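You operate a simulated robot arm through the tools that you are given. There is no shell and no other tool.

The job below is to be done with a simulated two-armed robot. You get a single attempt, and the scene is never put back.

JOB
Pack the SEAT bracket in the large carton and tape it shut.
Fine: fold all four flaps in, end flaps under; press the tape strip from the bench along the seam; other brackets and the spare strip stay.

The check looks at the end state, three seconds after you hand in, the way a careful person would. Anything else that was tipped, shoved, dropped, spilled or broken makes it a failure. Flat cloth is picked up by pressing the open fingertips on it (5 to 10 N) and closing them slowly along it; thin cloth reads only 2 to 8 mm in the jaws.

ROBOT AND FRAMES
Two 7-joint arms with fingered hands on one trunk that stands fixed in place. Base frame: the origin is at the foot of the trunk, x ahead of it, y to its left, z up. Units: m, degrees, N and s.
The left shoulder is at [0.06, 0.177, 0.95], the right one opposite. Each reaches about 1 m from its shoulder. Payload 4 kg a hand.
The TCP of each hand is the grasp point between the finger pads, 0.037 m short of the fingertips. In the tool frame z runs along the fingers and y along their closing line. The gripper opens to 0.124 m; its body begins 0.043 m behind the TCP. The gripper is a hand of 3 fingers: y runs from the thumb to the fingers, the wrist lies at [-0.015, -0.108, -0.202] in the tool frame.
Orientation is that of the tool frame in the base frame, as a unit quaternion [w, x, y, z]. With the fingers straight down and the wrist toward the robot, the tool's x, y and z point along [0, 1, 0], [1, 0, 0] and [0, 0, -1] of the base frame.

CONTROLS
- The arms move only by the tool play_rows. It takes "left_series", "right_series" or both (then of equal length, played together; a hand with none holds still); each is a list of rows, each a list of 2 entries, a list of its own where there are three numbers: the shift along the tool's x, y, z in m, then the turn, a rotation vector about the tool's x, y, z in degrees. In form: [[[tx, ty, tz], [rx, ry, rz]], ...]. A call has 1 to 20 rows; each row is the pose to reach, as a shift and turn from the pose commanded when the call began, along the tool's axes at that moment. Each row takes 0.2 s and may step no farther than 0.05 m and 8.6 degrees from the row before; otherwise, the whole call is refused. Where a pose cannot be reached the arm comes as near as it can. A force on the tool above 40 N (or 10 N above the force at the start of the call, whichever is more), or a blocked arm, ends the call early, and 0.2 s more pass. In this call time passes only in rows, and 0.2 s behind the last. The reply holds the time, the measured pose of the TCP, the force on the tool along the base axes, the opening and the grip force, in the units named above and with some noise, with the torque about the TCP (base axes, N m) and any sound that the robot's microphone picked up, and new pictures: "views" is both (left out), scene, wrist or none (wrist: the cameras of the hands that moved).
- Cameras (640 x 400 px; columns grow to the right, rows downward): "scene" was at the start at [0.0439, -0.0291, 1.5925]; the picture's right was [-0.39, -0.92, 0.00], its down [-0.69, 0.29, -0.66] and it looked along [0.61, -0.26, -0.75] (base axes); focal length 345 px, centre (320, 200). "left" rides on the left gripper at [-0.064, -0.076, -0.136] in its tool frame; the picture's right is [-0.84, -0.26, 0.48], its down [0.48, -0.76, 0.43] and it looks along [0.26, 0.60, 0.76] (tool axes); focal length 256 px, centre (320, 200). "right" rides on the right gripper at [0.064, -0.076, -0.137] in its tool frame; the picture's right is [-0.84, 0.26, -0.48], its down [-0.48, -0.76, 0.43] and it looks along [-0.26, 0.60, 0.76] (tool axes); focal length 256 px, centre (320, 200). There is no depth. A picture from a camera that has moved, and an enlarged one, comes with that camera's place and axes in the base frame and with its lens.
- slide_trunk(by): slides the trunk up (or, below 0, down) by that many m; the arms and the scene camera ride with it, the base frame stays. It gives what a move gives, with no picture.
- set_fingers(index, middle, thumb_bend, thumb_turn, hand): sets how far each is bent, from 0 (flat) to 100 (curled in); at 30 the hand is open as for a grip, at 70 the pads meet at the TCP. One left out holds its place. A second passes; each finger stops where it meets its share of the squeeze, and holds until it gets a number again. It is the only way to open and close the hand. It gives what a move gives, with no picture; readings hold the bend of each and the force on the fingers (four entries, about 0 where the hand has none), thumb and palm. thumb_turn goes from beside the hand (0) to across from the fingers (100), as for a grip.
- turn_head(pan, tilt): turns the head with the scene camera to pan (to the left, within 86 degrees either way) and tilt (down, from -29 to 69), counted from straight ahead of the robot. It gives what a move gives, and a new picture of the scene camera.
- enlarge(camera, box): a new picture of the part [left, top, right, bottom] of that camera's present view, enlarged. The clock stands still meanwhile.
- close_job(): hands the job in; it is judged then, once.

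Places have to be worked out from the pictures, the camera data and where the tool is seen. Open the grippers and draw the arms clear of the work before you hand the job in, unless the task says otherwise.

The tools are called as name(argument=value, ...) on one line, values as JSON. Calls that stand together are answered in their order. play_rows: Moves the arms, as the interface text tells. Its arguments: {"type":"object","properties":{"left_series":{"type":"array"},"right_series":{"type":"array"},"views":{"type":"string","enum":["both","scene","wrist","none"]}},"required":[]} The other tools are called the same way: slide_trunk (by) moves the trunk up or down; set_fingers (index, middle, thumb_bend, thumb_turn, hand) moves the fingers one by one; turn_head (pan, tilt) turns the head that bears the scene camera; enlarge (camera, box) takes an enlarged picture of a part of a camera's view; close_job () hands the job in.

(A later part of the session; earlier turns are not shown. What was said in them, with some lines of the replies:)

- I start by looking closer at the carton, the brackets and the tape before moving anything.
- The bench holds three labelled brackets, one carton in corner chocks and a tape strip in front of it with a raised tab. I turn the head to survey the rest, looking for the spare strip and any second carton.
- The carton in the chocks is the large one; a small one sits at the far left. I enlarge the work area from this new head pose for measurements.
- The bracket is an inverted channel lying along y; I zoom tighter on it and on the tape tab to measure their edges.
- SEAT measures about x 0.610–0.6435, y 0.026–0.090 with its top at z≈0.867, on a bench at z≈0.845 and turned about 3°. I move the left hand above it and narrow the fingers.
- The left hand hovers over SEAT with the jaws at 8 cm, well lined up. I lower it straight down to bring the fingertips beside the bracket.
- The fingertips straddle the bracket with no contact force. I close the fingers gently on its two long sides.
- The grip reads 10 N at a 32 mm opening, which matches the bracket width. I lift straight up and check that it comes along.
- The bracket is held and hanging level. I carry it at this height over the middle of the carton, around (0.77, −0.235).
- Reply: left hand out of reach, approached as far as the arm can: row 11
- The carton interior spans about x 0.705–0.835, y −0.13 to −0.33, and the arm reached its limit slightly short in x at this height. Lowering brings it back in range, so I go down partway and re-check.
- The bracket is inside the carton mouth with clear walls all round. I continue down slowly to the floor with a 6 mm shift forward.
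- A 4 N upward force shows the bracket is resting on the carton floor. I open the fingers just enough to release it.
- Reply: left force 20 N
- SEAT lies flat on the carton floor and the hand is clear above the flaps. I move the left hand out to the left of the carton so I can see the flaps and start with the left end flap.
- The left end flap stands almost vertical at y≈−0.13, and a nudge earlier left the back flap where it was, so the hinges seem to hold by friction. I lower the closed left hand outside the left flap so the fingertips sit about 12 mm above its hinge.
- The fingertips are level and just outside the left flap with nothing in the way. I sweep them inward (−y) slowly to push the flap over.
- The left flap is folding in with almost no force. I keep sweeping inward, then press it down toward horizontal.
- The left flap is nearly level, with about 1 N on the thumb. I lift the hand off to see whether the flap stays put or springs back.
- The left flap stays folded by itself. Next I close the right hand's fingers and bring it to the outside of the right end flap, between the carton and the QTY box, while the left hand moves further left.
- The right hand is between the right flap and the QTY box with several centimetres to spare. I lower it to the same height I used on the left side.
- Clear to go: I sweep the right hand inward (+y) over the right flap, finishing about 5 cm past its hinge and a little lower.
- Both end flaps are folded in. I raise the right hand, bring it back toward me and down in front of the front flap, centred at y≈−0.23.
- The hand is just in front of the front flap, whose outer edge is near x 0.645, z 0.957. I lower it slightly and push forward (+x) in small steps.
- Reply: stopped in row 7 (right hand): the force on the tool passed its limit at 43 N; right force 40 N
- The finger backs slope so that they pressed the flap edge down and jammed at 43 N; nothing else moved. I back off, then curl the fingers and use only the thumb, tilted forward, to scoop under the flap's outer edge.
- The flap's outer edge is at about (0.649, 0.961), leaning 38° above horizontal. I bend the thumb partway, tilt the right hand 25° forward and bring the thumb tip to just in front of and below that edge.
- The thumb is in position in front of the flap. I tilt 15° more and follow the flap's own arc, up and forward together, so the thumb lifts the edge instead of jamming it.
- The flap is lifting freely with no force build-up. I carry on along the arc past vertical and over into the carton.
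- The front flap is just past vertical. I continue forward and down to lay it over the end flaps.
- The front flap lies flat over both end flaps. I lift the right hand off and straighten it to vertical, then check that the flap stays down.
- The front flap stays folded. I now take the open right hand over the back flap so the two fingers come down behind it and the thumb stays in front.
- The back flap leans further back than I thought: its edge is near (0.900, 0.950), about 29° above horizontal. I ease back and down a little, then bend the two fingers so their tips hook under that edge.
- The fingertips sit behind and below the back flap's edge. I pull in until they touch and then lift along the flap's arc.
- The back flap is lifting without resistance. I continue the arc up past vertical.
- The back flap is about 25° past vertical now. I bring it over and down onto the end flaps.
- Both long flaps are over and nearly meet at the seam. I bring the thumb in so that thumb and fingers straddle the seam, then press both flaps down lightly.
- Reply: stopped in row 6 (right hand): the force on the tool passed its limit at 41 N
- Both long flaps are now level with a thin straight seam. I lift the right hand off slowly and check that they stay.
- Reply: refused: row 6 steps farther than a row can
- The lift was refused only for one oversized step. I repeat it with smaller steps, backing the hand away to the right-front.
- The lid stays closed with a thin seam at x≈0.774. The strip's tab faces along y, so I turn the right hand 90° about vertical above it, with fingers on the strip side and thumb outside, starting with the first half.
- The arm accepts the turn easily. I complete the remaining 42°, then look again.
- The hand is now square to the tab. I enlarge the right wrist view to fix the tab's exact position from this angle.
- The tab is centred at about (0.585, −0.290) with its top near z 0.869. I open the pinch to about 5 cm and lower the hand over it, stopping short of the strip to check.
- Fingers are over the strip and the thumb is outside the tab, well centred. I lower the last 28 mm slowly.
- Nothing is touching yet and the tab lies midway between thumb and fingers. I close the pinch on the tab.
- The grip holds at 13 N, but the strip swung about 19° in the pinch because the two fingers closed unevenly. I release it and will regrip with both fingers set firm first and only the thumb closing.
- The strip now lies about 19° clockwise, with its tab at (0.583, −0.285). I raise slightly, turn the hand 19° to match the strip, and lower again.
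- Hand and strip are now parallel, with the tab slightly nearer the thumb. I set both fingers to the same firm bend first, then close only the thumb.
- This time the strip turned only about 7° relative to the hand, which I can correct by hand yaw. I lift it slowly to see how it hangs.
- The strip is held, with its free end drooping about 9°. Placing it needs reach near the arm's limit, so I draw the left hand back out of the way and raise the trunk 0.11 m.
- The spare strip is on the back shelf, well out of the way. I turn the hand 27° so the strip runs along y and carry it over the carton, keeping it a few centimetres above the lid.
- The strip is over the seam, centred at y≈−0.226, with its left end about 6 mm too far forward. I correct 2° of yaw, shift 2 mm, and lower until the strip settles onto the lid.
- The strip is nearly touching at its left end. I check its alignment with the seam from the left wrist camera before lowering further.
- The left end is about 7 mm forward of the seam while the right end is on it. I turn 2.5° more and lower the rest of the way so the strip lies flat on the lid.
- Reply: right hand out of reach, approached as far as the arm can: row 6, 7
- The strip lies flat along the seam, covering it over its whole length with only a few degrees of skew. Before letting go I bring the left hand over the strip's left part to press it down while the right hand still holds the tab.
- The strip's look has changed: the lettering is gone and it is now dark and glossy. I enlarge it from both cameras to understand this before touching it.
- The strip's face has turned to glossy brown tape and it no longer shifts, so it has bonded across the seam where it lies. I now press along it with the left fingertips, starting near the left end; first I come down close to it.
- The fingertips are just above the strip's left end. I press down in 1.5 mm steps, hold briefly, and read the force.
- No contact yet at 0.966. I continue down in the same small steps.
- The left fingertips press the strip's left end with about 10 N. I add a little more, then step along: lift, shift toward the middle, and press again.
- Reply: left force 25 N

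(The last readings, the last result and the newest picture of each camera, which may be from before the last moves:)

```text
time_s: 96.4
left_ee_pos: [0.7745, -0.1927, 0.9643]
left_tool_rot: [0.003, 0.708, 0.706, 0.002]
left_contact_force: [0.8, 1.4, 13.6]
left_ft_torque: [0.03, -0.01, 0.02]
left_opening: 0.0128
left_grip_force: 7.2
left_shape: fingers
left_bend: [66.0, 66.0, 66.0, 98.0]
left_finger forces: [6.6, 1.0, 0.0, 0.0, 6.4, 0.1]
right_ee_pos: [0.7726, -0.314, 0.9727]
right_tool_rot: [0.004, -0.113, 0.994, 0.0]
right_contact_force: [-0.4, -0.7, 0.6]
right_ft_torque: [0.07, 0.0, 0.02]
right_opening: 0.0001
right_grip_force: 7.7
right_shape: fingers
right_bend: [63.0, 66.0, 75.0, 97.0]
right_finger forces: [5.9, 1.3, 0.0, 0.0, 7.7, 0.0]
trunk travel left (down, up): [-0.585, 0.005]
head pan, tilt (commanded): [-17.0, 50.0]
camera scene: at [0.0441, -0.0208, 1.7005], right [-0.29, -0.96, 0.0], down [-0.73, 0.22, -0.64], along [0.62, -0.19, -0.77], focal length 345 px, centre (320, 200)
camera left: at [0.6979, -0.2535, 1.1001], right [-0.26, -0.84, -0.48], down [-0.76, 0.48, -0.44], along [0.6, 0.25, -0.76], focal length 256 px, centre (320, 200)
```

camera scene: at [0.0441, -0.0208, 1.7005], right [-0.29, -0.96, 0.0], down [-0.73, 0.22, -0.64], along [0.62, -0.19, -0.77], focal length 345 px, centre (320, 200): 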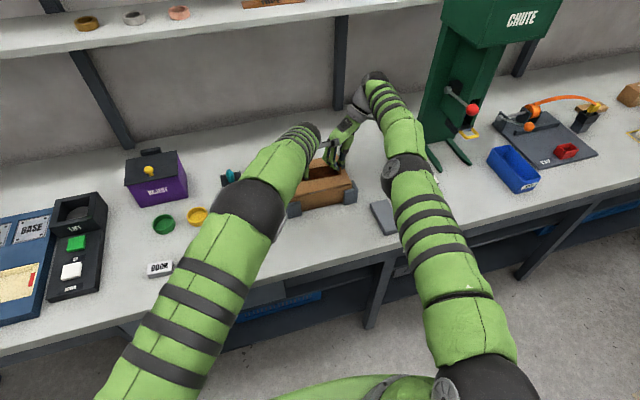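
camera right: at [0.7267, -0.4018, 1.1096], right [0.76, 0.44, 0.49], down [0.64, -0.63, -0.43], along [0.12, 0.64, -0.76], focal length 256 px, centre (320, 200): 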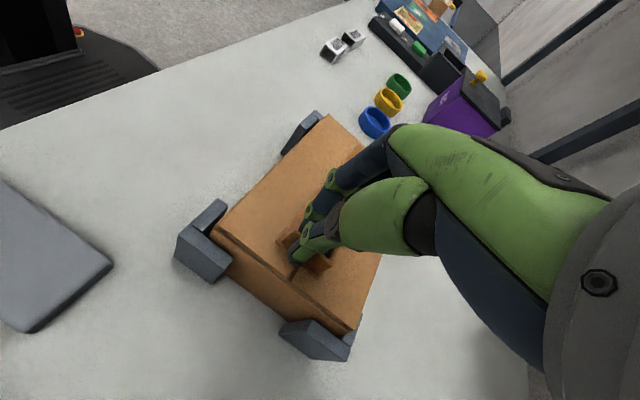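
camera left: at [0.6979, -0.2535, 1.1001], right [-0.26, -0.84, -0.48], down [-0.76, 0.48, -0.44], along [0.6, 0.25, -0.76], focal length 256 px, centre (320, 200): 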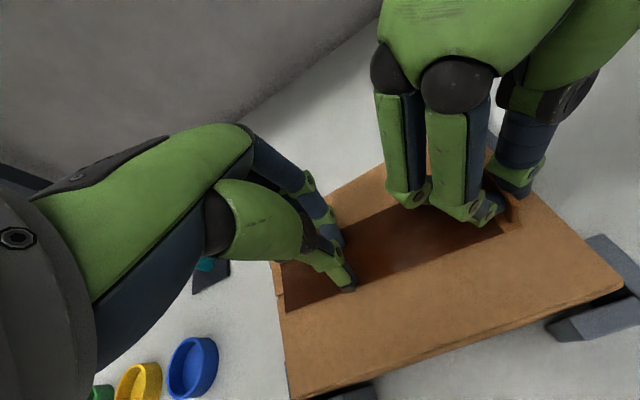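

Pressing at the middle with about 14 N, and the strip stays firmly in place. With the left hand still holding it down, I open the right hand off the tab.

set_fingers(hand="right", index=58, middle=58, thumb_bend=54)

play_rows(right_series=[[[0, 0, -0.006], [0, 0, 0]], [[0, -0.001, -0.016], [0, 0, 0]], [[0, -0.002, -0.03], [0, 0, 0]], [[0, -0.002, -0.05], [0, 0, 0]], [[0, -0.005, -0.07], [0, 0, 0]]], views="both")

enlarge(camera="scene", box=[260, 120, 380, 220])

```text
time_s: 97.4
left_ee_pos: [0.7733, -0.1906, 0.9646]
left_tool_rot: [0.002, 0.708, 0.707, 0.001]
left_contact_force: [5.2, 0.4, 26.1]
left_ft_torque: [-0.08, -0.3, 0.05]
left_opening: 0.0126
left_grip_force: 12.7
left_shape: fingers
left_bend: [65.0, 66.0, 67.0, 98.0]
left_finger forces: [14.8, 2.8, 0.1, 0.0, 8.4, 0.1]
right_ee_pos: [0.772, -0.3137, 0.9732]
right_tool_rot: [0.003, -0.112, 0.994, 0.001]
right_contact_force: [1.2, -0.1, -0.9]
right_ft_torque: [0.03, 0.02, -0.02]
right_opening: 0.0449
right_grip_force: 0.0
right_shape: fingers
right_bend: [57.0, 57.0, 54.0, 97.0]
right_finger forces: [0.0, 0.0, 0.0, 0.1, 0.1, 0.0]
trunk travel left (down, up): [-0.585, 0.005]
head pan, tilt (commanded): [-17.0, 50.0]
```

```text
time_s: 98.6
left_ee_pos: [0.7727, -0.1905, 0.9644]
left_tool_rot: [0.002, 0.708, 0.706, 0.001]
left_contact_force: [5.3, -1.0, 28.4]
left_ft_torque: [-0.16, -0.3, 0.02]
left_opening: 0.0126
left_grip_force: 14.4
left_shape: fingers
left_bend: [65.0, 66.0, 67.0, 98.0]
left_finger forces: [17.0, 2.5, 0.0, 0.0, 9.1, 0.0]
right_ee_pos: [0.7711, -0.3195, 1.0434]
right_tool_rot: [0.004, -0.112, 0.994, 0.001]
right_contact_force: [0.2, -0.6, 0.2]
right_ft_torque: [-0.02, -0.02, -0.01]
right_opening: 0.0444
right_grip_force: 0.1
right_shape: fingers
right_bend: [57.0, 57.0, 54.0, 97.0]
right_finger forces: [0.0, 0.0, 0.0, 0.1, 0.1, 0.0]
trunk travel left (down, up): [-0.585, 0.005]
head pan, tilt (commanded): [-17.0, 50.0]
camera scene: at [0.0432, -0.0206, 1.7003], right [-0.29, -0.96, 0.0], down [-0.73, 0.22, -0.64], along [0.62, -0.19, -0.77], focal length 345 px, centre (320, 200)
camera right: at [0.7252, -0.4062, 1.1801], right [0.76, 0.44, 0.49], down [0.64, -0.63, -0.43], along [0.12, 0.64, -0.76], focal length 256 px, centre (320, 200)
```

scene: 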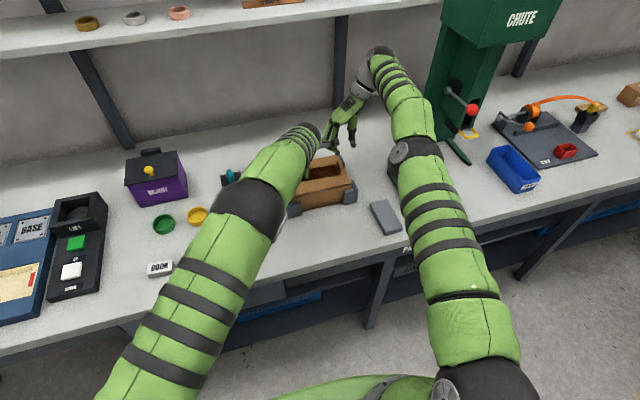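
right: 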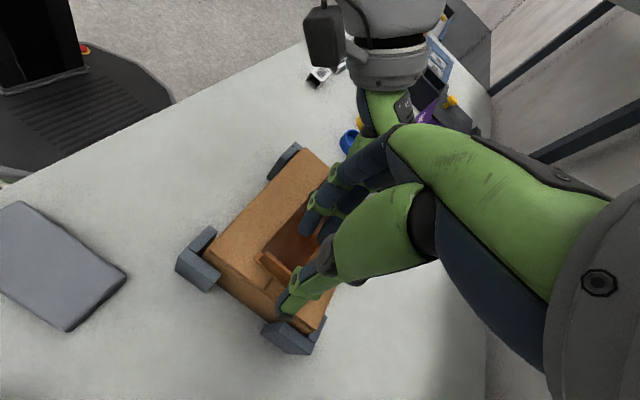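

```text
4.00 times, centred on (320, 170) of scene
camera zoom: at [0.0432, -0.0206, 1.7003], right [-0.29, -0.96, 0.0], down [-0.73, 0.22, -0.64], along [0.62, -0.19, -0.77], focal length 1379 px, centre (320, 320)
```

zoom: 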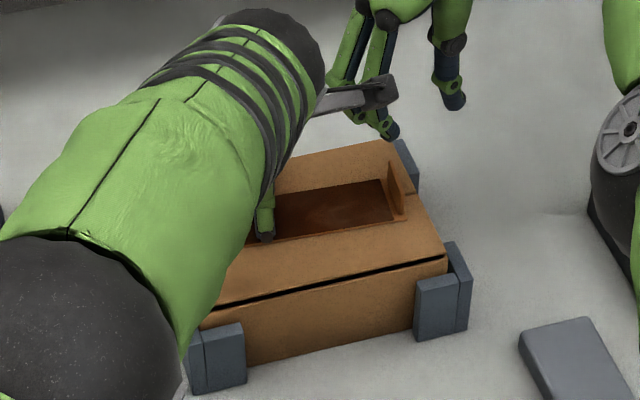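

The right hand is off and the tab stands free with the tape in place. I draw the right hand up and out to the right, then press the strip's right half with the left hand.

play_rows(right_series=[[[0.005, -0.02, -0.01], [0, 0, 0]], [[0.02, -0.045, -0.02], [0, 0, 0]], [[0.045, -0.07, -0.03], [0, 0, 0]], [[0.07, -0.095, -0.04], [0, 0, 0]], [[0.0972, -0.1112, -0.05], [0, 0, 0]]], views="none")

play_rows(left_series=[[[0, 0, -0.01], [0, 0, 0]], [[0, 0, -0.022], [0, 0, 0]], [[-0.02, 0, -0.022], [0, 0, 0]], [[-0.038, 0, -0.02], [0, 0, 0]], [[-0.04, 0, -0.01], [0, 0, 0]], [[-0.04, 0, -0.004], [0, 0, 0]], [[-0.04, 0, -0.001], [0, 0, 0]]], views="both")

```text
time_s: 99.8
left_ee_pos: [0.7727, -0.1904, 0.9641]
left_tool_rot: [0.002, 0.708, 0.707, 0.001]
left_contact_force: [5.8, -1.6, 27.2]
left_ft_torque: [-0.15, -0.32, 0.02]
left_opening: 0.0125
left_grip_force: 14.1
left_shape: fingers
left_bend: [65.0, 66.0, 67.0, 98.0]
left_finger forces: [16.4, 2.0, 0.0, 0.1, 9.1, 0.1]
right_ee_pos: [0.7231, -0.4429, 1.0865]
right_tool_rot: [0.001, -0.115, 0.993, 0.001]
right_contact_force: [-0.4, 0.5, 0.0]
right_ft_torque: [-0.03, 0.02, -0.01]
right_opening: 0.045
right_grip_force: 0.0
right_shape: fingers
right_bend: [57.0, 57.0, 54.0, 98.0]
right_finger forces: [0.0, 0.0, 0.1, 0.0, 0.1, 0.1]
right hand out of reach, approached as far as the arm can: row 1, 2, 4, 5
trunk travel left (down, up): [-0.585, 0.005]
head pan, tilt (commanded): [-17.0, 50.0]
```

```text
time_s: 101.4
left_ee_pos: [0.773, -0.2309, 0.9645]
left_tool_rot: [0.003, 0.707, 0.707, 0.0]
left_contact_force: [1.1, 1.2, 11.5]
left_ft_torque: [-0.03, -0.07, 0.01]
left_opening: 0.0125
left_grip_force: 5.8
left_shape: fingers
left_bend: [66.0, 66.0, 66.0, 98.0]
left_finger forces: [5.8, 0.2, 0.0, 0.1, 5.2, 0.0]
right_ee_pos: [0.7232, -0.4407, 1.0869]
right_tool_rot: [0.001, -0.114, 0.993, 0.002]
right_contact_force: [0.3, -0.4, 0.9]
right_ft_torque: [0.0, -0.03, -0.02]
right_opening: 0.045
right_grip_force: 0.2
right_shape: fingers
right_bend: [57.0, 57.0, 54.0, 98.0]
right_finger forces: [0.0, 0.0, 0.0, 0.0, 0.0, 0.0]
trunk travel left (down, up): [-0.585, 0.005]
head pan, tilt (commanded): [-17.0, 50.0]
camera scene: at [0.0445, -0.0209, 1.7005], right [-0.29, -0.96, 0.0], down [-0.73, 0.22, -0.64], along [0.62, -0.19, -0.77], focal length 345 px, centre (320, 200)
camera left: at [0.6972, -0.2929, 1.1005], right [-0.26, -0.84, -0.48], down [-0.76, 0.48, -0.44], along [0.6, 0.25, -0.76], focal length 256 px, centre (320, 200)
```

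scene: 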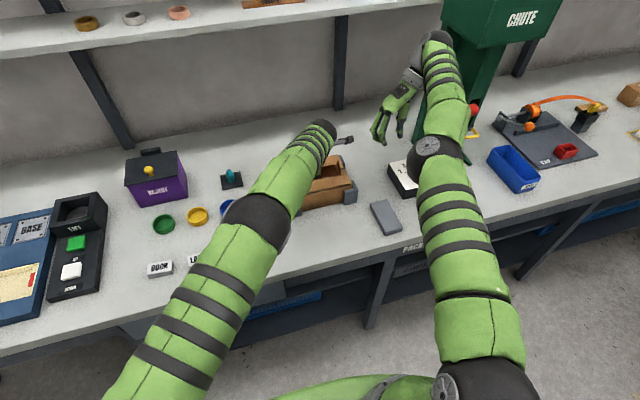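
left: 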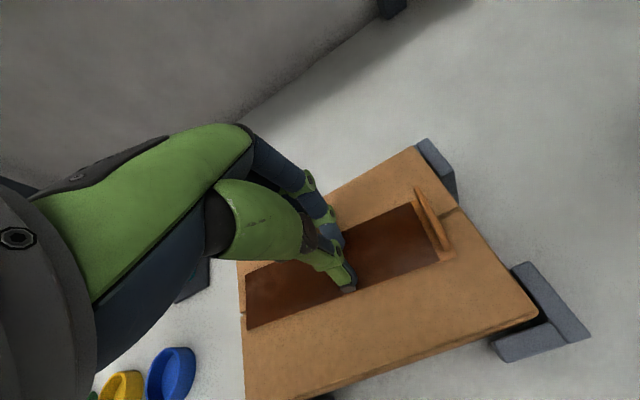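

Pressing at y −0.23 with 11 N. Next, the right part of the strip, staying clear of the standing tab at y≈−0.30.

play_rows(left_series=[[[0, 0, -0.01], [0, 0, 0]], [[0, 0, -0.022], [0, 0, 0]], [[-0.02, 0, -0.022], [0, 0, 0]], [[-0.036, 0, -0.02], [0, 0, 0]], [[-0.036, 0, -0.01], [0, 0, 0]], [[-0.036, 0, -0.004], [0, 0, 0]], [[-0.036, 0, -0.001], [0, 0, 0]]], views="wrist")

```text
time_s: 103.0
left_ee_pos: [0.7683, -0.2627, 0.9668]
left_tool_rot: [0.0, 0.708, 0.706, 0.001]
left_contact_force: [0.0, 0.0, 4.4]
left_ft_torque: [-0.03, 0.01, -0.02]
left_opening: 0.0126
left_grip_force: 2.1
left_shape: fingers
left_bend: [66.0, 66.0, 66.0, 98.0]
left_finger forces: [1.0, 0.0, 0.0, 0.0, 2.8, 0.0]
left hand out of reach, approached as far as the arm can: row 4, 5, 6, 7
right_ee_pos: [0.7246, -0.4418, 1.0872]
right_tool_rot: [0.002, -0.115, 0.993, 0.002]
right_contact_force: [0.2, 0.2, -0.1]
right_ft_torque: [-0.02, 0.02, -0.01]
right_opening: 0.045
right_grip_force: 0.1
right_shape: fingers
right_bend: [57.0, 57.0, 54.0, 98.0]
right_finger forces: [0.0, 0.0, 0.0, 0.0, 0.0, 0.0]
trunk travel left (down, up): [-0.585, 0.005]
head pan, tilt (commanded): [-17.0, 50.0]
camera left: at [0.6923, -0.3264, 1.1012], right [-0.26, -0.84, -0.48], down [-0.76, 0.48, -0.44], along [0.6, 0.25, -0.76], focal length 256 px, centre (320, 200)
```

left: 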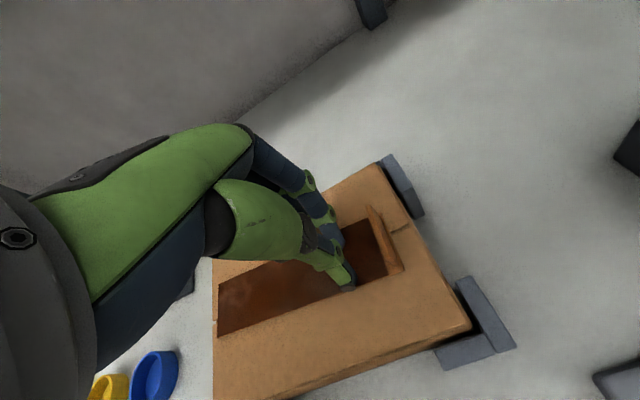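

The left arm is near its reach limit here but touches with about 4 N. I press 3 mm further down at this spot.

play_rows(left_series=[[[0, 0, 0.0015], [0, 0, 0]], [[0, 0, 0.0025], [0, 0, 0]], [[0, 0, 0.0035], [0, 0, 0]], [[0, 0, 0.0035], [0, 0, 0]]], views="wrist")

enlarge(camera="left", box=[200, 130, 520, 380])

```text
time_s: 104.0
left_ee_pos: [0.7684, -0.2635, 0.9642]
left_tool_rot: [0.003, 0.708, 0.707, 0.001]
left_contact_force: [2.5, -1.4, 20.9]
left_ft_torque: [-0.1, -0.23, -0.01]
left_opening: 0.0126
left_grip_force: 10.6
left_shape: fingers
left_bend: [66.0, 66.0, 66.0, 98.0]
left_finger forces: [11.5, 1.9, 0.0, 0.0, 8.0, 0.1]
right_ee_pos: [0.7241, -0.4418, 1.0877]
right_tool_rot: [0.002, -0.114, 0.993, 0.001]
right_contact_force: [0.2, 0.5, -0.3]
right_ft_torque: [0.03, 0.01, -0.01]
right_opening: 0.045
right_grip_force: 0.1
right_shape: fingers
right_bend: [57.0, 57.0, 54.0, 98.0]
right_finger forces: [0.1, 0.0, 0.0, 0.1, 0.0, 0.0]
trunk travel left (down, up): [-0.585, 0.005]
head pan, tilt (commanded): [-17.0, 50.0]
camera left: at [0.692, -0.326, 1.1], right [-0.26, -0.84, -0.48], down [-0.76, 0.48, -0.44], along [0.6, 0.25, -0.76], focal length 256 px, centre (320, 200)
```

left: 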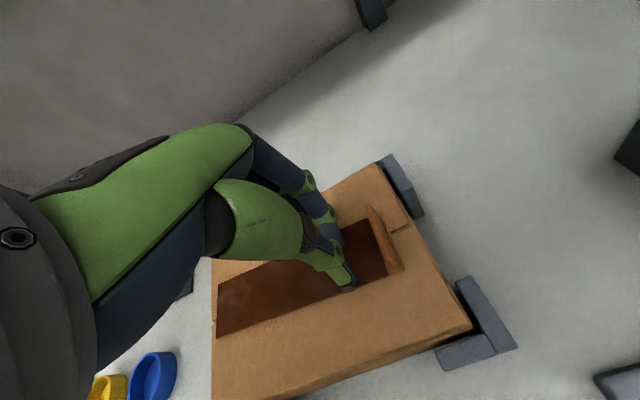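

```text
1.60 times, centred on (360, 255) of left
camera zoom: at [0.692, -0.326, 1.1], right [-0.26, -0.84, -0.48], down [-0.76, 0.48, -0.44], along [0.6, 0.25, -0.76], focal length 410 px, centre (256, 112)
```

zoom: 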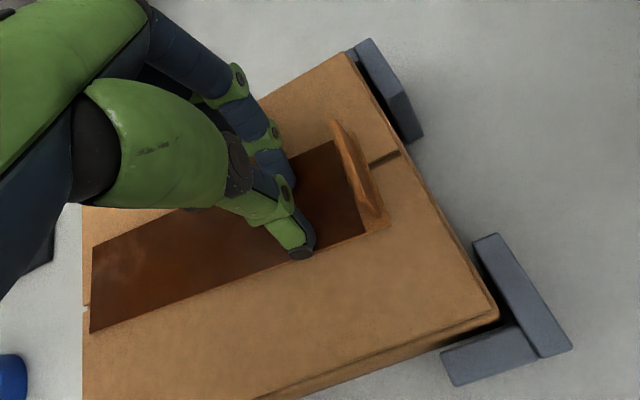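

All four points along the strip have been pressed with 10–28 N. I lift the left hand straight up and move it out to the left, clear of the carton.

play_rows(left_series=[[[0, 0, -0.01], [0, 0, 0]], [[0, 0, -0.03], [0, 0, 0]], [[0, 0, -0.06], [0, 0, 0]], [[0.02, -0.01, -0.09], [0, 0, 0]], [[0.05, -0.03, -0.11], [0, 0, 0]], [[0.085, -0.05, -0.12], [0, 0, 0]], [[0.12, -0.07, -0.13], [0, 0, 0]], [[0.155, -0.09, -0.14], [0, 0, 0]], [[0.19, -0.11, -0.15], [0, 0, 0]], [[0.225, -0.13, -0.15], [0, 0, 0]], [[0.26, -0.15, -0.15], [0, 0, 0]], [[0.295, -0.17, -0.15], [0, 0, 0]], [[0.33, -0.19, -0.15], [0, 0, 0]]], views="both")

enlarge(camera="scene", box=[250, 120, 400, 240])

```text
time_s: 106.8
left_ee_pos: [0.5783, 0.0678, 1.1104]
left_tool_rot: [0.0, 0.708, 0.706, 0.0]
left_contact_force: [-0.4, -0.4, -0.4]
left_ft_torque: [0.01, -0.01, -0.04]
left_opening: 0.0123
left_grip_force: 0.1
left_shape: fingers
left_bend: [66.0, 66.0, 66.0, 98.0]
left_finger forces: [0.0, 0.0, 0.0, 0.0, 0.0, 0.0]
right_ee_pos: [0.724, -0.4405, 1.0874]
right_tool_rot: [0.002, -0.114, 0.993, 0.001]
right_contact_force: [0.1, 1.2, 0.0]
right_ft_torque: [-0.01, 0.0, 0.0]
right_opening: 0.0451
right_grip_force: 0.1
right_shape: fingers
right_bend: [57.0, 57.0, 54.0, 98.0]
right_finger forces: [0.0, 0.0, 0.0, 0.1, 0.1, 0.0]
trunk travel left (down, up): [-0.585, 0.005]
head pan, tilt (commanded): [-17.0, 50.0]
camera scene: at [0.0448, -0.0204, 1.7002], right [-0.29, -0.96, 0.0], down [-0.73, 0.22, -0.64], along [0.61, -0.19, -0.77], focal length 345 px, centre (320, 200)
camera left: at [0.5021, 0.0048, 1.2465], right [-0.26, -0.84, -0.48], down [-0.76, 0.48, -0.44], along [0.6, 0.25, -0.76], focal length 256 px, centre (320, 200)
```

scene: 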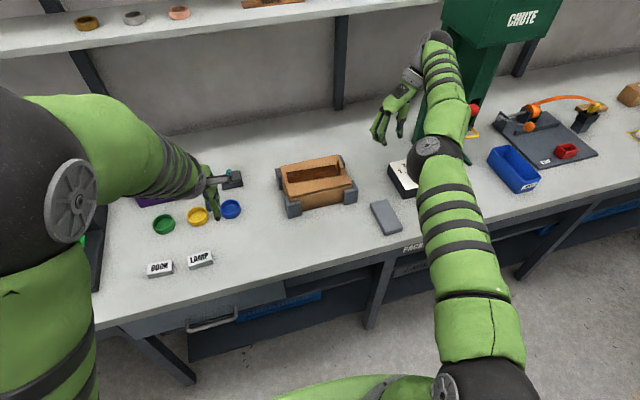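
left: 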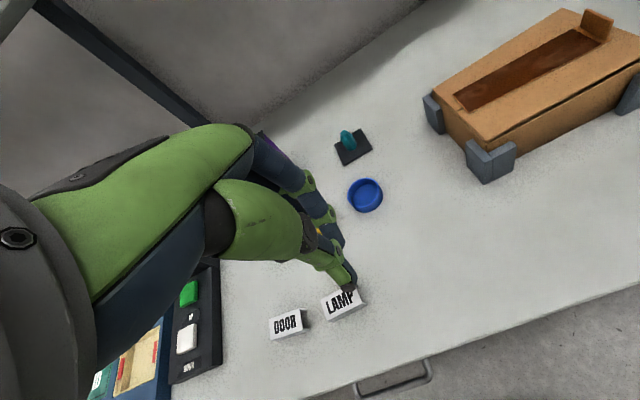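

```text
3.33 times, centred on (325, 180) of scene
camera zoom: at [0.0448, -0.0204, 1.7002], right [-0.29, -0.96, 0.0], down [-0.73, 0.22, -0.64], along [0.61, -0.19, -0.77], focal length 1149 px, centre (303, 267)
```

zoom: 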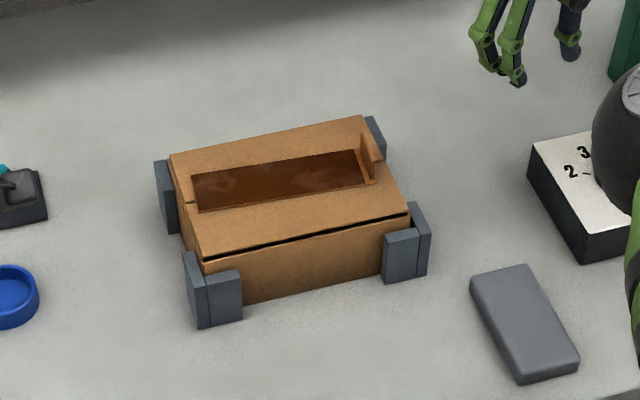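

The carton looks closed with the tape across the seam. I zoom in from the left wrist and scene cameras to verify the flaps, the tape and the neighbouring objects.

enlarge(camera="left", box=[400, 0, 640, 200])

enlarge(camera="scene", box=[270, 140, 370, 225])

enlarge(camera="right", box=[0, 0, 400, 400])

```text
2.00 times, centred on (520, 100) of left
camera zoom: at [0.5021, 0.0048, 1.2465], right [-0.26, -0.84, -0.48], down [-0.76, 0.48, -0.44], along [0.6, 0.25, -0.76], focal length 512 px, centre (-80, 400)
```

zoom: 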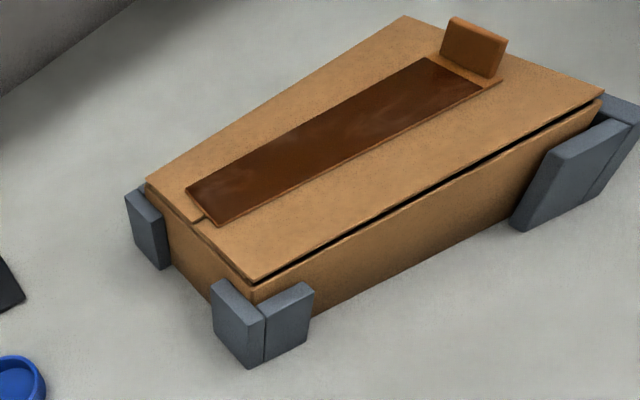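

```text
4.71 times, centred on (320, 182) of scene
camera zoom: at [0.0448, -0.0204, 1.7002], right [-0.29, -0.96, 0.0], down [-0.73, 0.22, -0.64], along [0.61, -0.19, -0.77], focal length 1622 px, centre (320, 282)
```

zoom: 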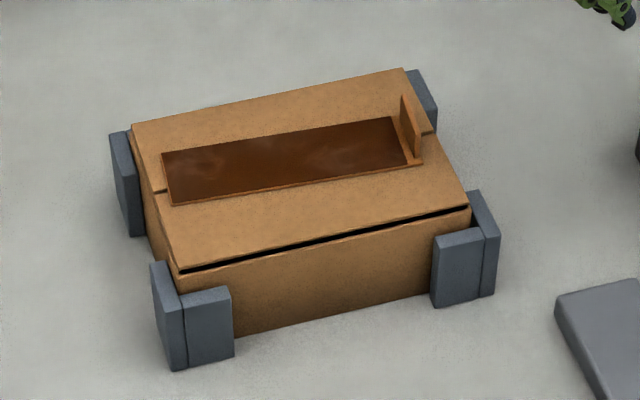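

```text
1.00 times, centred on (200, 200) of right (not enlarged: the box is as wide or as high as the picture)
camera zoom: at [0.6791, -0.5291, 1.2235], right [0.76, 0.44, 0.49], down [0.64, -0.63, -0.43], along [0.11, 0.64, -0.76], focal length 256 px, centre (440, 200)
```

zoom: 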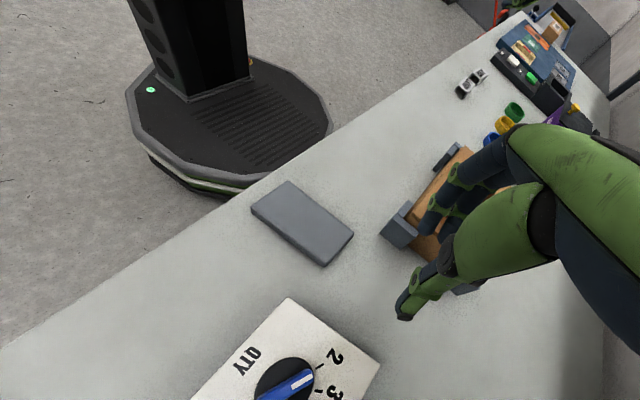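

The flaps are all in, the tape spans the seam over its full length, and the QTY dial, slab, dishes and other brackets are as they were. I draw both arms back and up, clear of the bench.

play_rows(left_series=[[[0.01, -0.01, -0.01], [0, 0, 0]], [[0.025, -0.02, -0.025], [0, 0, 0]], [[0.04, -0.03, -0.04], [0, 0, 0]], [[0.06, -0.045, -0.055], [0, 0, 0]], [[0.08, -0.06, -0.07], [0, 0, 0]], [[0.1, -0.07, -0.08], [0, 0, 0]], [[0.11, -0.08, -0.09], [0, 0, 0]]], right_series=[[[0.015, 0.002, -0.01], [0, 0, 0]], [[0.045, 0.006, -0.02], [0, 0, 0]], [[0.075, 0.01, -0.03], [0, 0, 0]], [[0.11, 0.014, -0.045], [0, 0, 0]], [[0.145, 0.018, -0.06], [0, 0, 0]], [[0.175, 0.022, -0.07], [0, 0, 0]], [[0.199, 0.0257, -0.08], [0, 0, 0]]], views="none")

set_fingers(hand="left", index=30, middle=30, thumb_bend=30)

set_fingers(hand="right", index=30, middle=30, thumb_bend=30)

turn_head(pan=-15, tilt=48)

enlarge(camera="scene", box=[270, 130, 400, 240])

```text
time_s: 108.1
left_ee_pos: [0.4706, 0.0591, 1.1876]
left_tool_rot: [-0.003, 0.759, 0.651, 0.008]
left_contact_force: [-1.2, -3.7, 0.3]
left_ft_torque: [0.26, -0.15, 0.04]
left_opening: 0.0126
left_grip_force: 0.0
left_shape: fingers
left_bend: [66.0, 66.0, 66.0, 98.0]
left_finger forces: [0.0, 0.1, 0.0, 0.0, 0.0, 0.1]
right_ee_pos: [0.4851, -0.6516, 1.2112]
right_tool_rot: [0.105, 0.067, 0.991, -0.048]
right_contact_force: [-2.7, -4.4, -1.1]
right_ft_torque: [0.42, -0.25, 0.11]
right_opening: 0.0451
right_grip_force: 0.1
right_shape: fingers
right_bend: [57.0, 57.0, 54.0, 97.0]
right_finger forces: [0.0, 0.0, 0.0, 0.1, 0.0, 0.1]
right hand out of reach, approached as far as the arm can: row 1, 2, 3
trunk travel left (down, up): [-0.585, 0.005]
head pan, tilt (commanded): [-17.0, 50.0]
stopped in row 6 (right hand): the arm was blocked; the commanded pose is now the measured one
```

```text
time_s: 109.1
left_ee_pos: [0.4955, 0.1055, 1.1843]
left_tool_rot: [-0.001, 0.737, 0.676, 0.0]
left_contact_force: [0.1, 0.4, 0.5]
left_ft_torque: [0.01, -0.02, 0.01]
left_opening: 0.1231
left_grip_force: 0.1
left_shape: fingers
left_bend: [30.0, 30.0, 30.0, 98.0]
left_finger forces: [0.0, 0.1, 0.0, 0.0, 0.0, 0.0]
right_ee_pos: [0.553, -0.6022, 1.2138]
right_tool_rot: [0.106, 0.033, 0.993, -0.049]
right_contact_force: [-0.5, 0.5, 0.7]
right_ft_torque: [-0.07, -0.02, -0.01]
right_opening: 0.0452
right_grip_force: 0.1
right_shape: fingers
right_bend: [57.0, 57.0, 54.0, 98.0]
right_finger forces: [0.0, 0.1, 0.0, 0.0, 0.0, 0.0]
trunk travel left (down, up): [-0.585, 0.005]
head pan, tilt (commanded): [-17.0, 50.0]
```

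```text
time_s: 110.1
left_ee_pos: [0.4981, 0.1062, 1.1842]
left_tool_rot: [-0.001, 0.737, 0.676, 0.0]
left_contact_force: [-0.3, 0.5, 0.5]
left_ft_torque: [0.04, -0.02, 0.0]
left_opening: 0.1229
left_grip_force: 0.1
left_shape: fingers
left_bend: [30.0, 30.0, 30.0, 98.0]
left_finger forces: [0.0, 0.0, 0.0, 0.0, 0.1, 0.0]
right_ee_pos: [0.5545, -0.6008, 1.2141]
right_tool_rot: [0.105, 0.031, 0.993, -0.048]
right_contact_force: [-0.5, 0.5, -0.8]
right_ft_torque: [0.01, -0.01, -0.04]
right_opening: 0.1231
right_grip_force: 0.1
right_shape: fingers
right_bend: [30.0, 30.0, 30.0, 98.0]
right_finger forces: [0.0, 0.0, 0.1, 0.0, 0.0, 0.0]
trunk travel left (down, up): [-0.585, 0.005]
head pan, tilt (commanded): [-17.0, 50.0]
```

```text
time_s: 110.7
left_ee_pos: [0.497, 0.1072, 1.1826]
left_tool_rot: [-0.001, 0.737, 0.676, 0.0]
left_contact_force: [0.1, -0.6, 0.8]
left_ft_torque: [-0.01, 0.0, -0.02]
left_opening: 0.1232
left_grip_force: 0.1
left_shape: fingers
left_bend: [30.0, 30.0, 30.0, 98.0]
left_finger forces: [0.1, 0.1, 0.1, 0.1, 0.1, 0.0]
right_ee_pos: [0.5557, -0.601, 1.213]
right_tool_rot: [0.106, 0.031, 0.993, -0.049]
right_contact_force: [0.1, 0.1, 0.4]
right_ft_torque: [-0.01, 0.0, -0.02]
right_opening: 0.1232
right_grip_force: 0.0
right_shape: fingers
right_bend: [30.0, 30.0, 30.0, 98.0]
right_finger forces: [0.1, 0.1, 0.0, 0.0, 0.0, 0.0]
trunk travel left (down, up): [-0.585, 0.005]
head pan, tilt (commanded): [-15.0, 48.0]
camera scene: at [0.0476, -0.0191, 1.7029], right [-0.26, -0.97, 0.0], down [-0.72, 0.19, -0.67], along [0.65, -0.17, -0.74], focal length 345 px, centre (320, 200)
```

scene: 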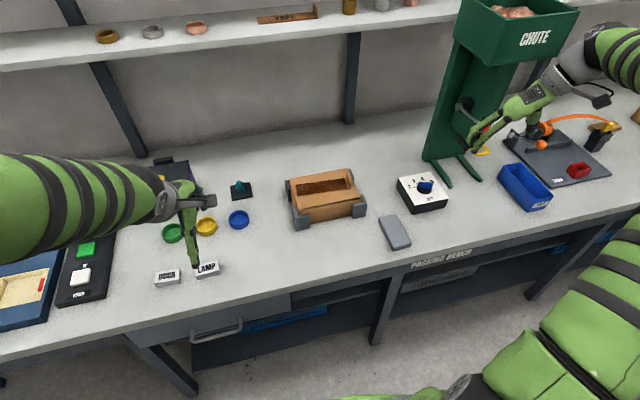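

```text
3.64 times, centred on (335, 185) of scene
camera zoom: at [0.0476, -0.0191, 1.7029], right [-0.26, -0.97, 0.0], down [-0.72, 0.19, -0.67], along [0.65, -0.17, -0.74], focal length 1254 px, centre (266, 254)
```

zoom: 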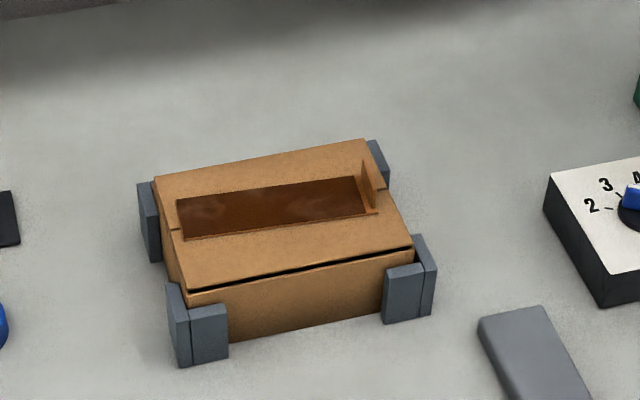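

The right arm reported being blocked during the retreat and swung near the green chute. I look closely there before moving anything.

enlarge(camera="scene", box=[420, 30, 640, 220])

enlarge(camera="right", box=[0, 0, 640, 400])

enlarge(camera="left", box=[0, 0, 640, 400])

```text
2.11 times, centred on (530, 125) of scene
camera zoom: at [0.0476, -0.0191, 1.7029], right [-0.26, -0.97, 0.0], down [-0.72, 0.19, -0.67], along [0.65, -0.17, -0.74], focal length 726 px, centre (-122, 358)
```

zoom: 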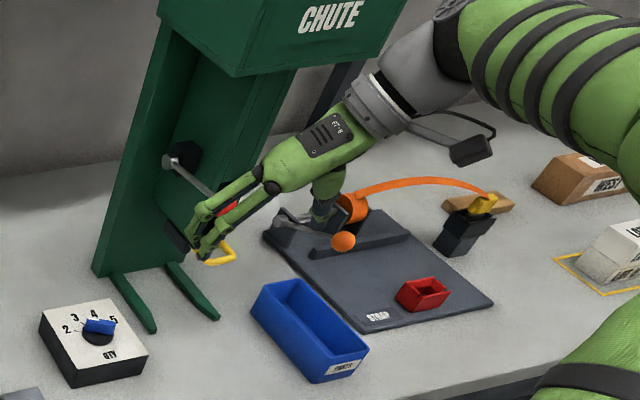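

```text
1.00 times, centred on (320, 200) of right (not enlarged: the box is as wide or as high as the picture)
camera zoom: at [0.4592, -0.6572, 1.3402], right [0.74, 0.26, 0.63], down [0.51, -0.83, -0.25], along [0.45, 0.5, -0.74], focal length 256 px, centre (320, 200)
```

zoom: 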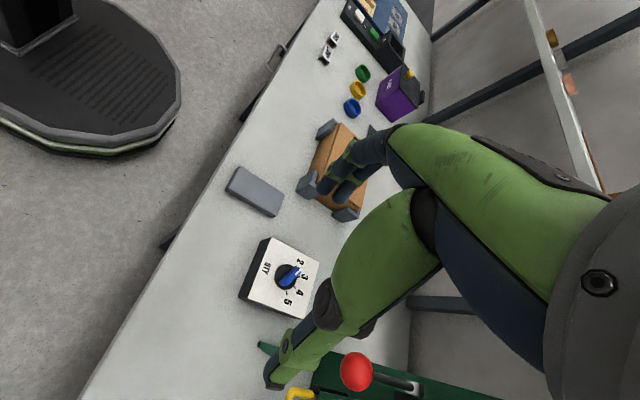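

```text
1.00 times, centred on (320, 200) of left (not enlarged: the box is as wide or as high as the picture)
camera zoom: at [0.4167, 0.0502, 1.3192], right [-0.33, -0.81, -0.48], down [-0.72, 0.55, -0.43], along [0.62, 0.2, -0.76], focal length 256 px, centre (320, 200)
```

zoom: 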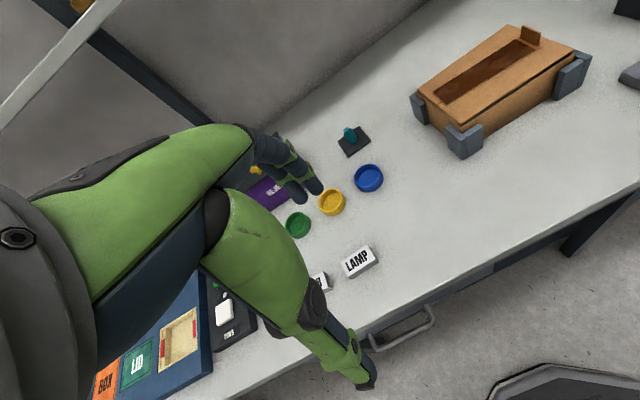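

The right thumb is about 12 cm in front of the chute's red lever ball, not touching it. I turn the head back to the earlier pose so I can compare the chute and everything else against earlier pictures.

turn_head(pan=-17, tilt=50)

enlarge(camera="scene", box=[380, 0, 640, 200])

```text
time_s: 111.3
left_ee_pos: [0.4966, 0.1073, 1.1832]
left_tool_rot: [-0.001, 0.737, 0.676, 0.0]
left_contact_force: [-0.6, -0.2, 0.0]
left_ft_torque: [0.03, 0.03, 0.0]
left_opening: 0.1231
left_grip_force: 0.0
left_shape: fingers
left_bend: [30.0, 30.0, 30.0, 98.0]
left_finger forces: [0.0, 0.0, 0.0, 0.0, 0.1, 0.1]
right_ee_pos: [0.556, -0.6001, 1.2125]
right_tool_rot: [0.107, 0.03, 0.993, -0.05]
right_contact_force: [0.1, 0.3, -0.4]
right_ft_torque: [-0.05, 0.0, 0.03]
right_opening: 0.1234
right_grip_force: 0.0
right_shape: fingers
right_bend: [30.0, 30.0, 30.0, 98.0]
right_finger forces: [0.0, 0.1, 0.0, 0.0, 0.0, 0.2]
trunk travel left (down, up): [-0.585, 0.005]
head pan, tilt (commanded): [-17.0, 50.0]
camera scene: at [0.0452, -0.0212, 1.7002], right [-0.29, -0.96, 0.0], down [-0.73, 0.22, -0.64], along [0.61, -0.19, -0.77], focal length 345 px, centre (320, 200)
```

scene: 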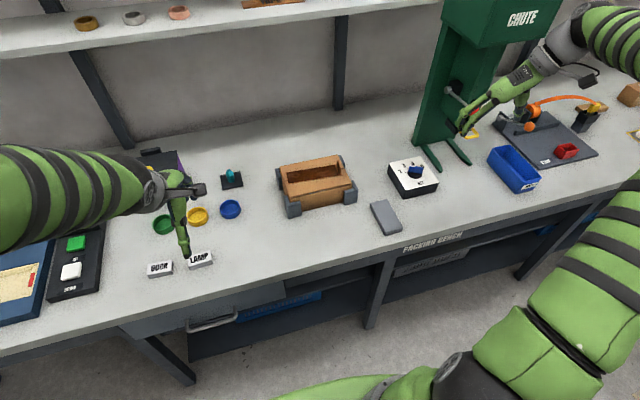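

```text
2.00 times, centred on (510, 100) of scene
camera zoom: at [0.0452, -0.0212, 1.7002], right [-0.29, -0.96, 0.0], down [-0.73, 0.22, -0.64], along [0.61, -0.19, -0.77], focal length 690 px, centre (-60, 400)
```

zoom: 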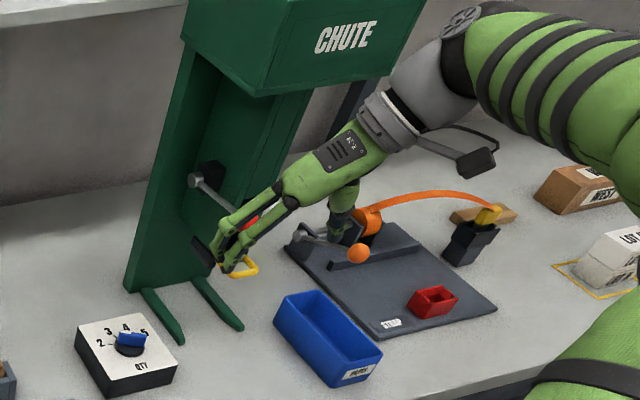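

Chute, lever, QTY dial, bins, dishes and the other brackets all sit exactly where they were in the earlier picture, so the swing touched nothing. I take one last close look at the carton and the left-hand objects.

enlarge(camera="scene", box=[265, 140, 370, 225])

enlarge(camera="scene", box=[130, 130, 290, 290])

enlarge(camera="left", box=[400, 0, 640, 180])

```text
4.71 times, centred on (318, 182) of scene
camera zoom: at [0.0452, -0.0212, 1.7002], right [-0.29, -0.96, 0.0], down [-0.73, 0.22, -0.64], along [0.61, -0.19, -0.77], focal length 1622 px, centre (332, 282)
```

zoom: 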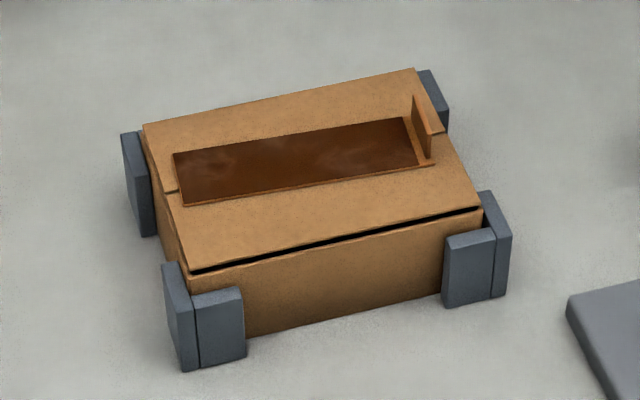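

```text
2.50 times, centred on (210, 210) of scene
camera zoom: at [0.0452, -0.0212, 1.7002], right [-0.29, -0.96, 0.0], down [-0.73, 0.22, -0.64], along [0.61, -0.19, -0.77], focal length 862 px, centre (595, 175)
```

zoom: 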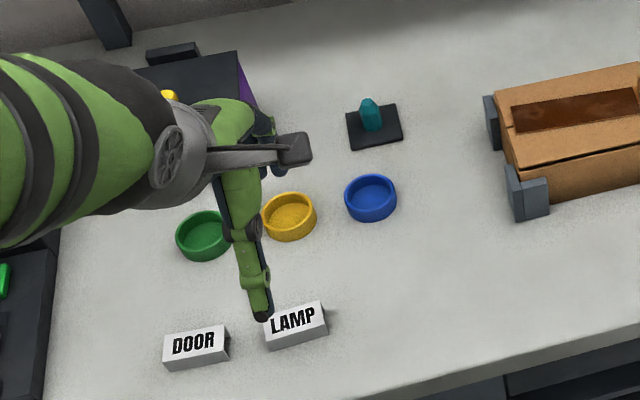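

```text
2.22 times, centred on (520, 90) of left
camera zoom: at [0.4167, 0.0502, 1.3192], right [-0.33, -0.81, -0.48], down [-0.72, 0.55, -0.43], along [0.62, 0.2, -0.76], focal length 569 px, centre (-124, 444)
```

zoom: 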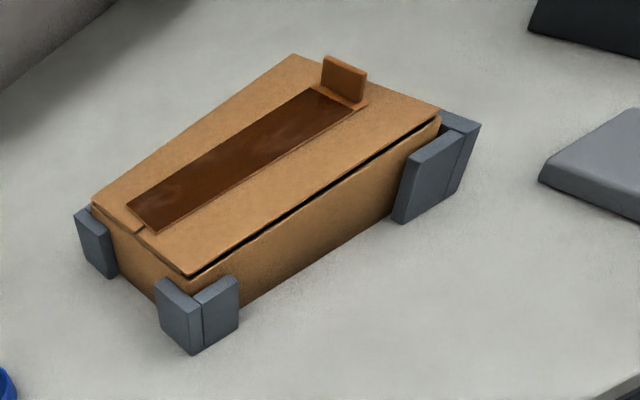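

The carton is shut with SEAT inside, the end flaps are under the long flaps, and the tape lies bonded along the seam. Both hands are open and clear and the spare strip and other brackets are untouched, so I hand the job in.

close_job()

```text
The job is handed in.
```

I packed the SEAT bracket in the large carton, taped the carton shut and handed the job in; the result of the check hasn't come back.

- **Packing:** The SEAT bracket lies flat on the carton floor. The two end flaps went in first, and the front and back flaps are folded over them.
- **Tape:** I laid the strip from the bench along the seam and pressed it at four points, with roughly 10–28 N at each. It covers the seam along its whole length but sits about 4–6° skewed. I left the skew, because the strip had already bonded by the time I went to press it. Its face turned from lettered to glossy brown, which I took to be the bond. The pull tab still stands up at the right end.
- **Things left alone:** The DOOR and LAMP brackets and the spare strip on the shelf stay where they were. The dishes, the QTY dial and the chute also matched the earlier pictures at the end.

Two things went less smoothly:

- **Carton nudged:** My first push on the front flap jammed at 43 N and shifted the carton a few millimetres within its corner blocks.
- **Right arm blocked:** While I drew it back at the end, the right arm was reported blocked and swung towards the chute. It ended about 12 cm from the red lever. I saw no sign that it touched anything, so I left it there, hand open and clear of the carton.
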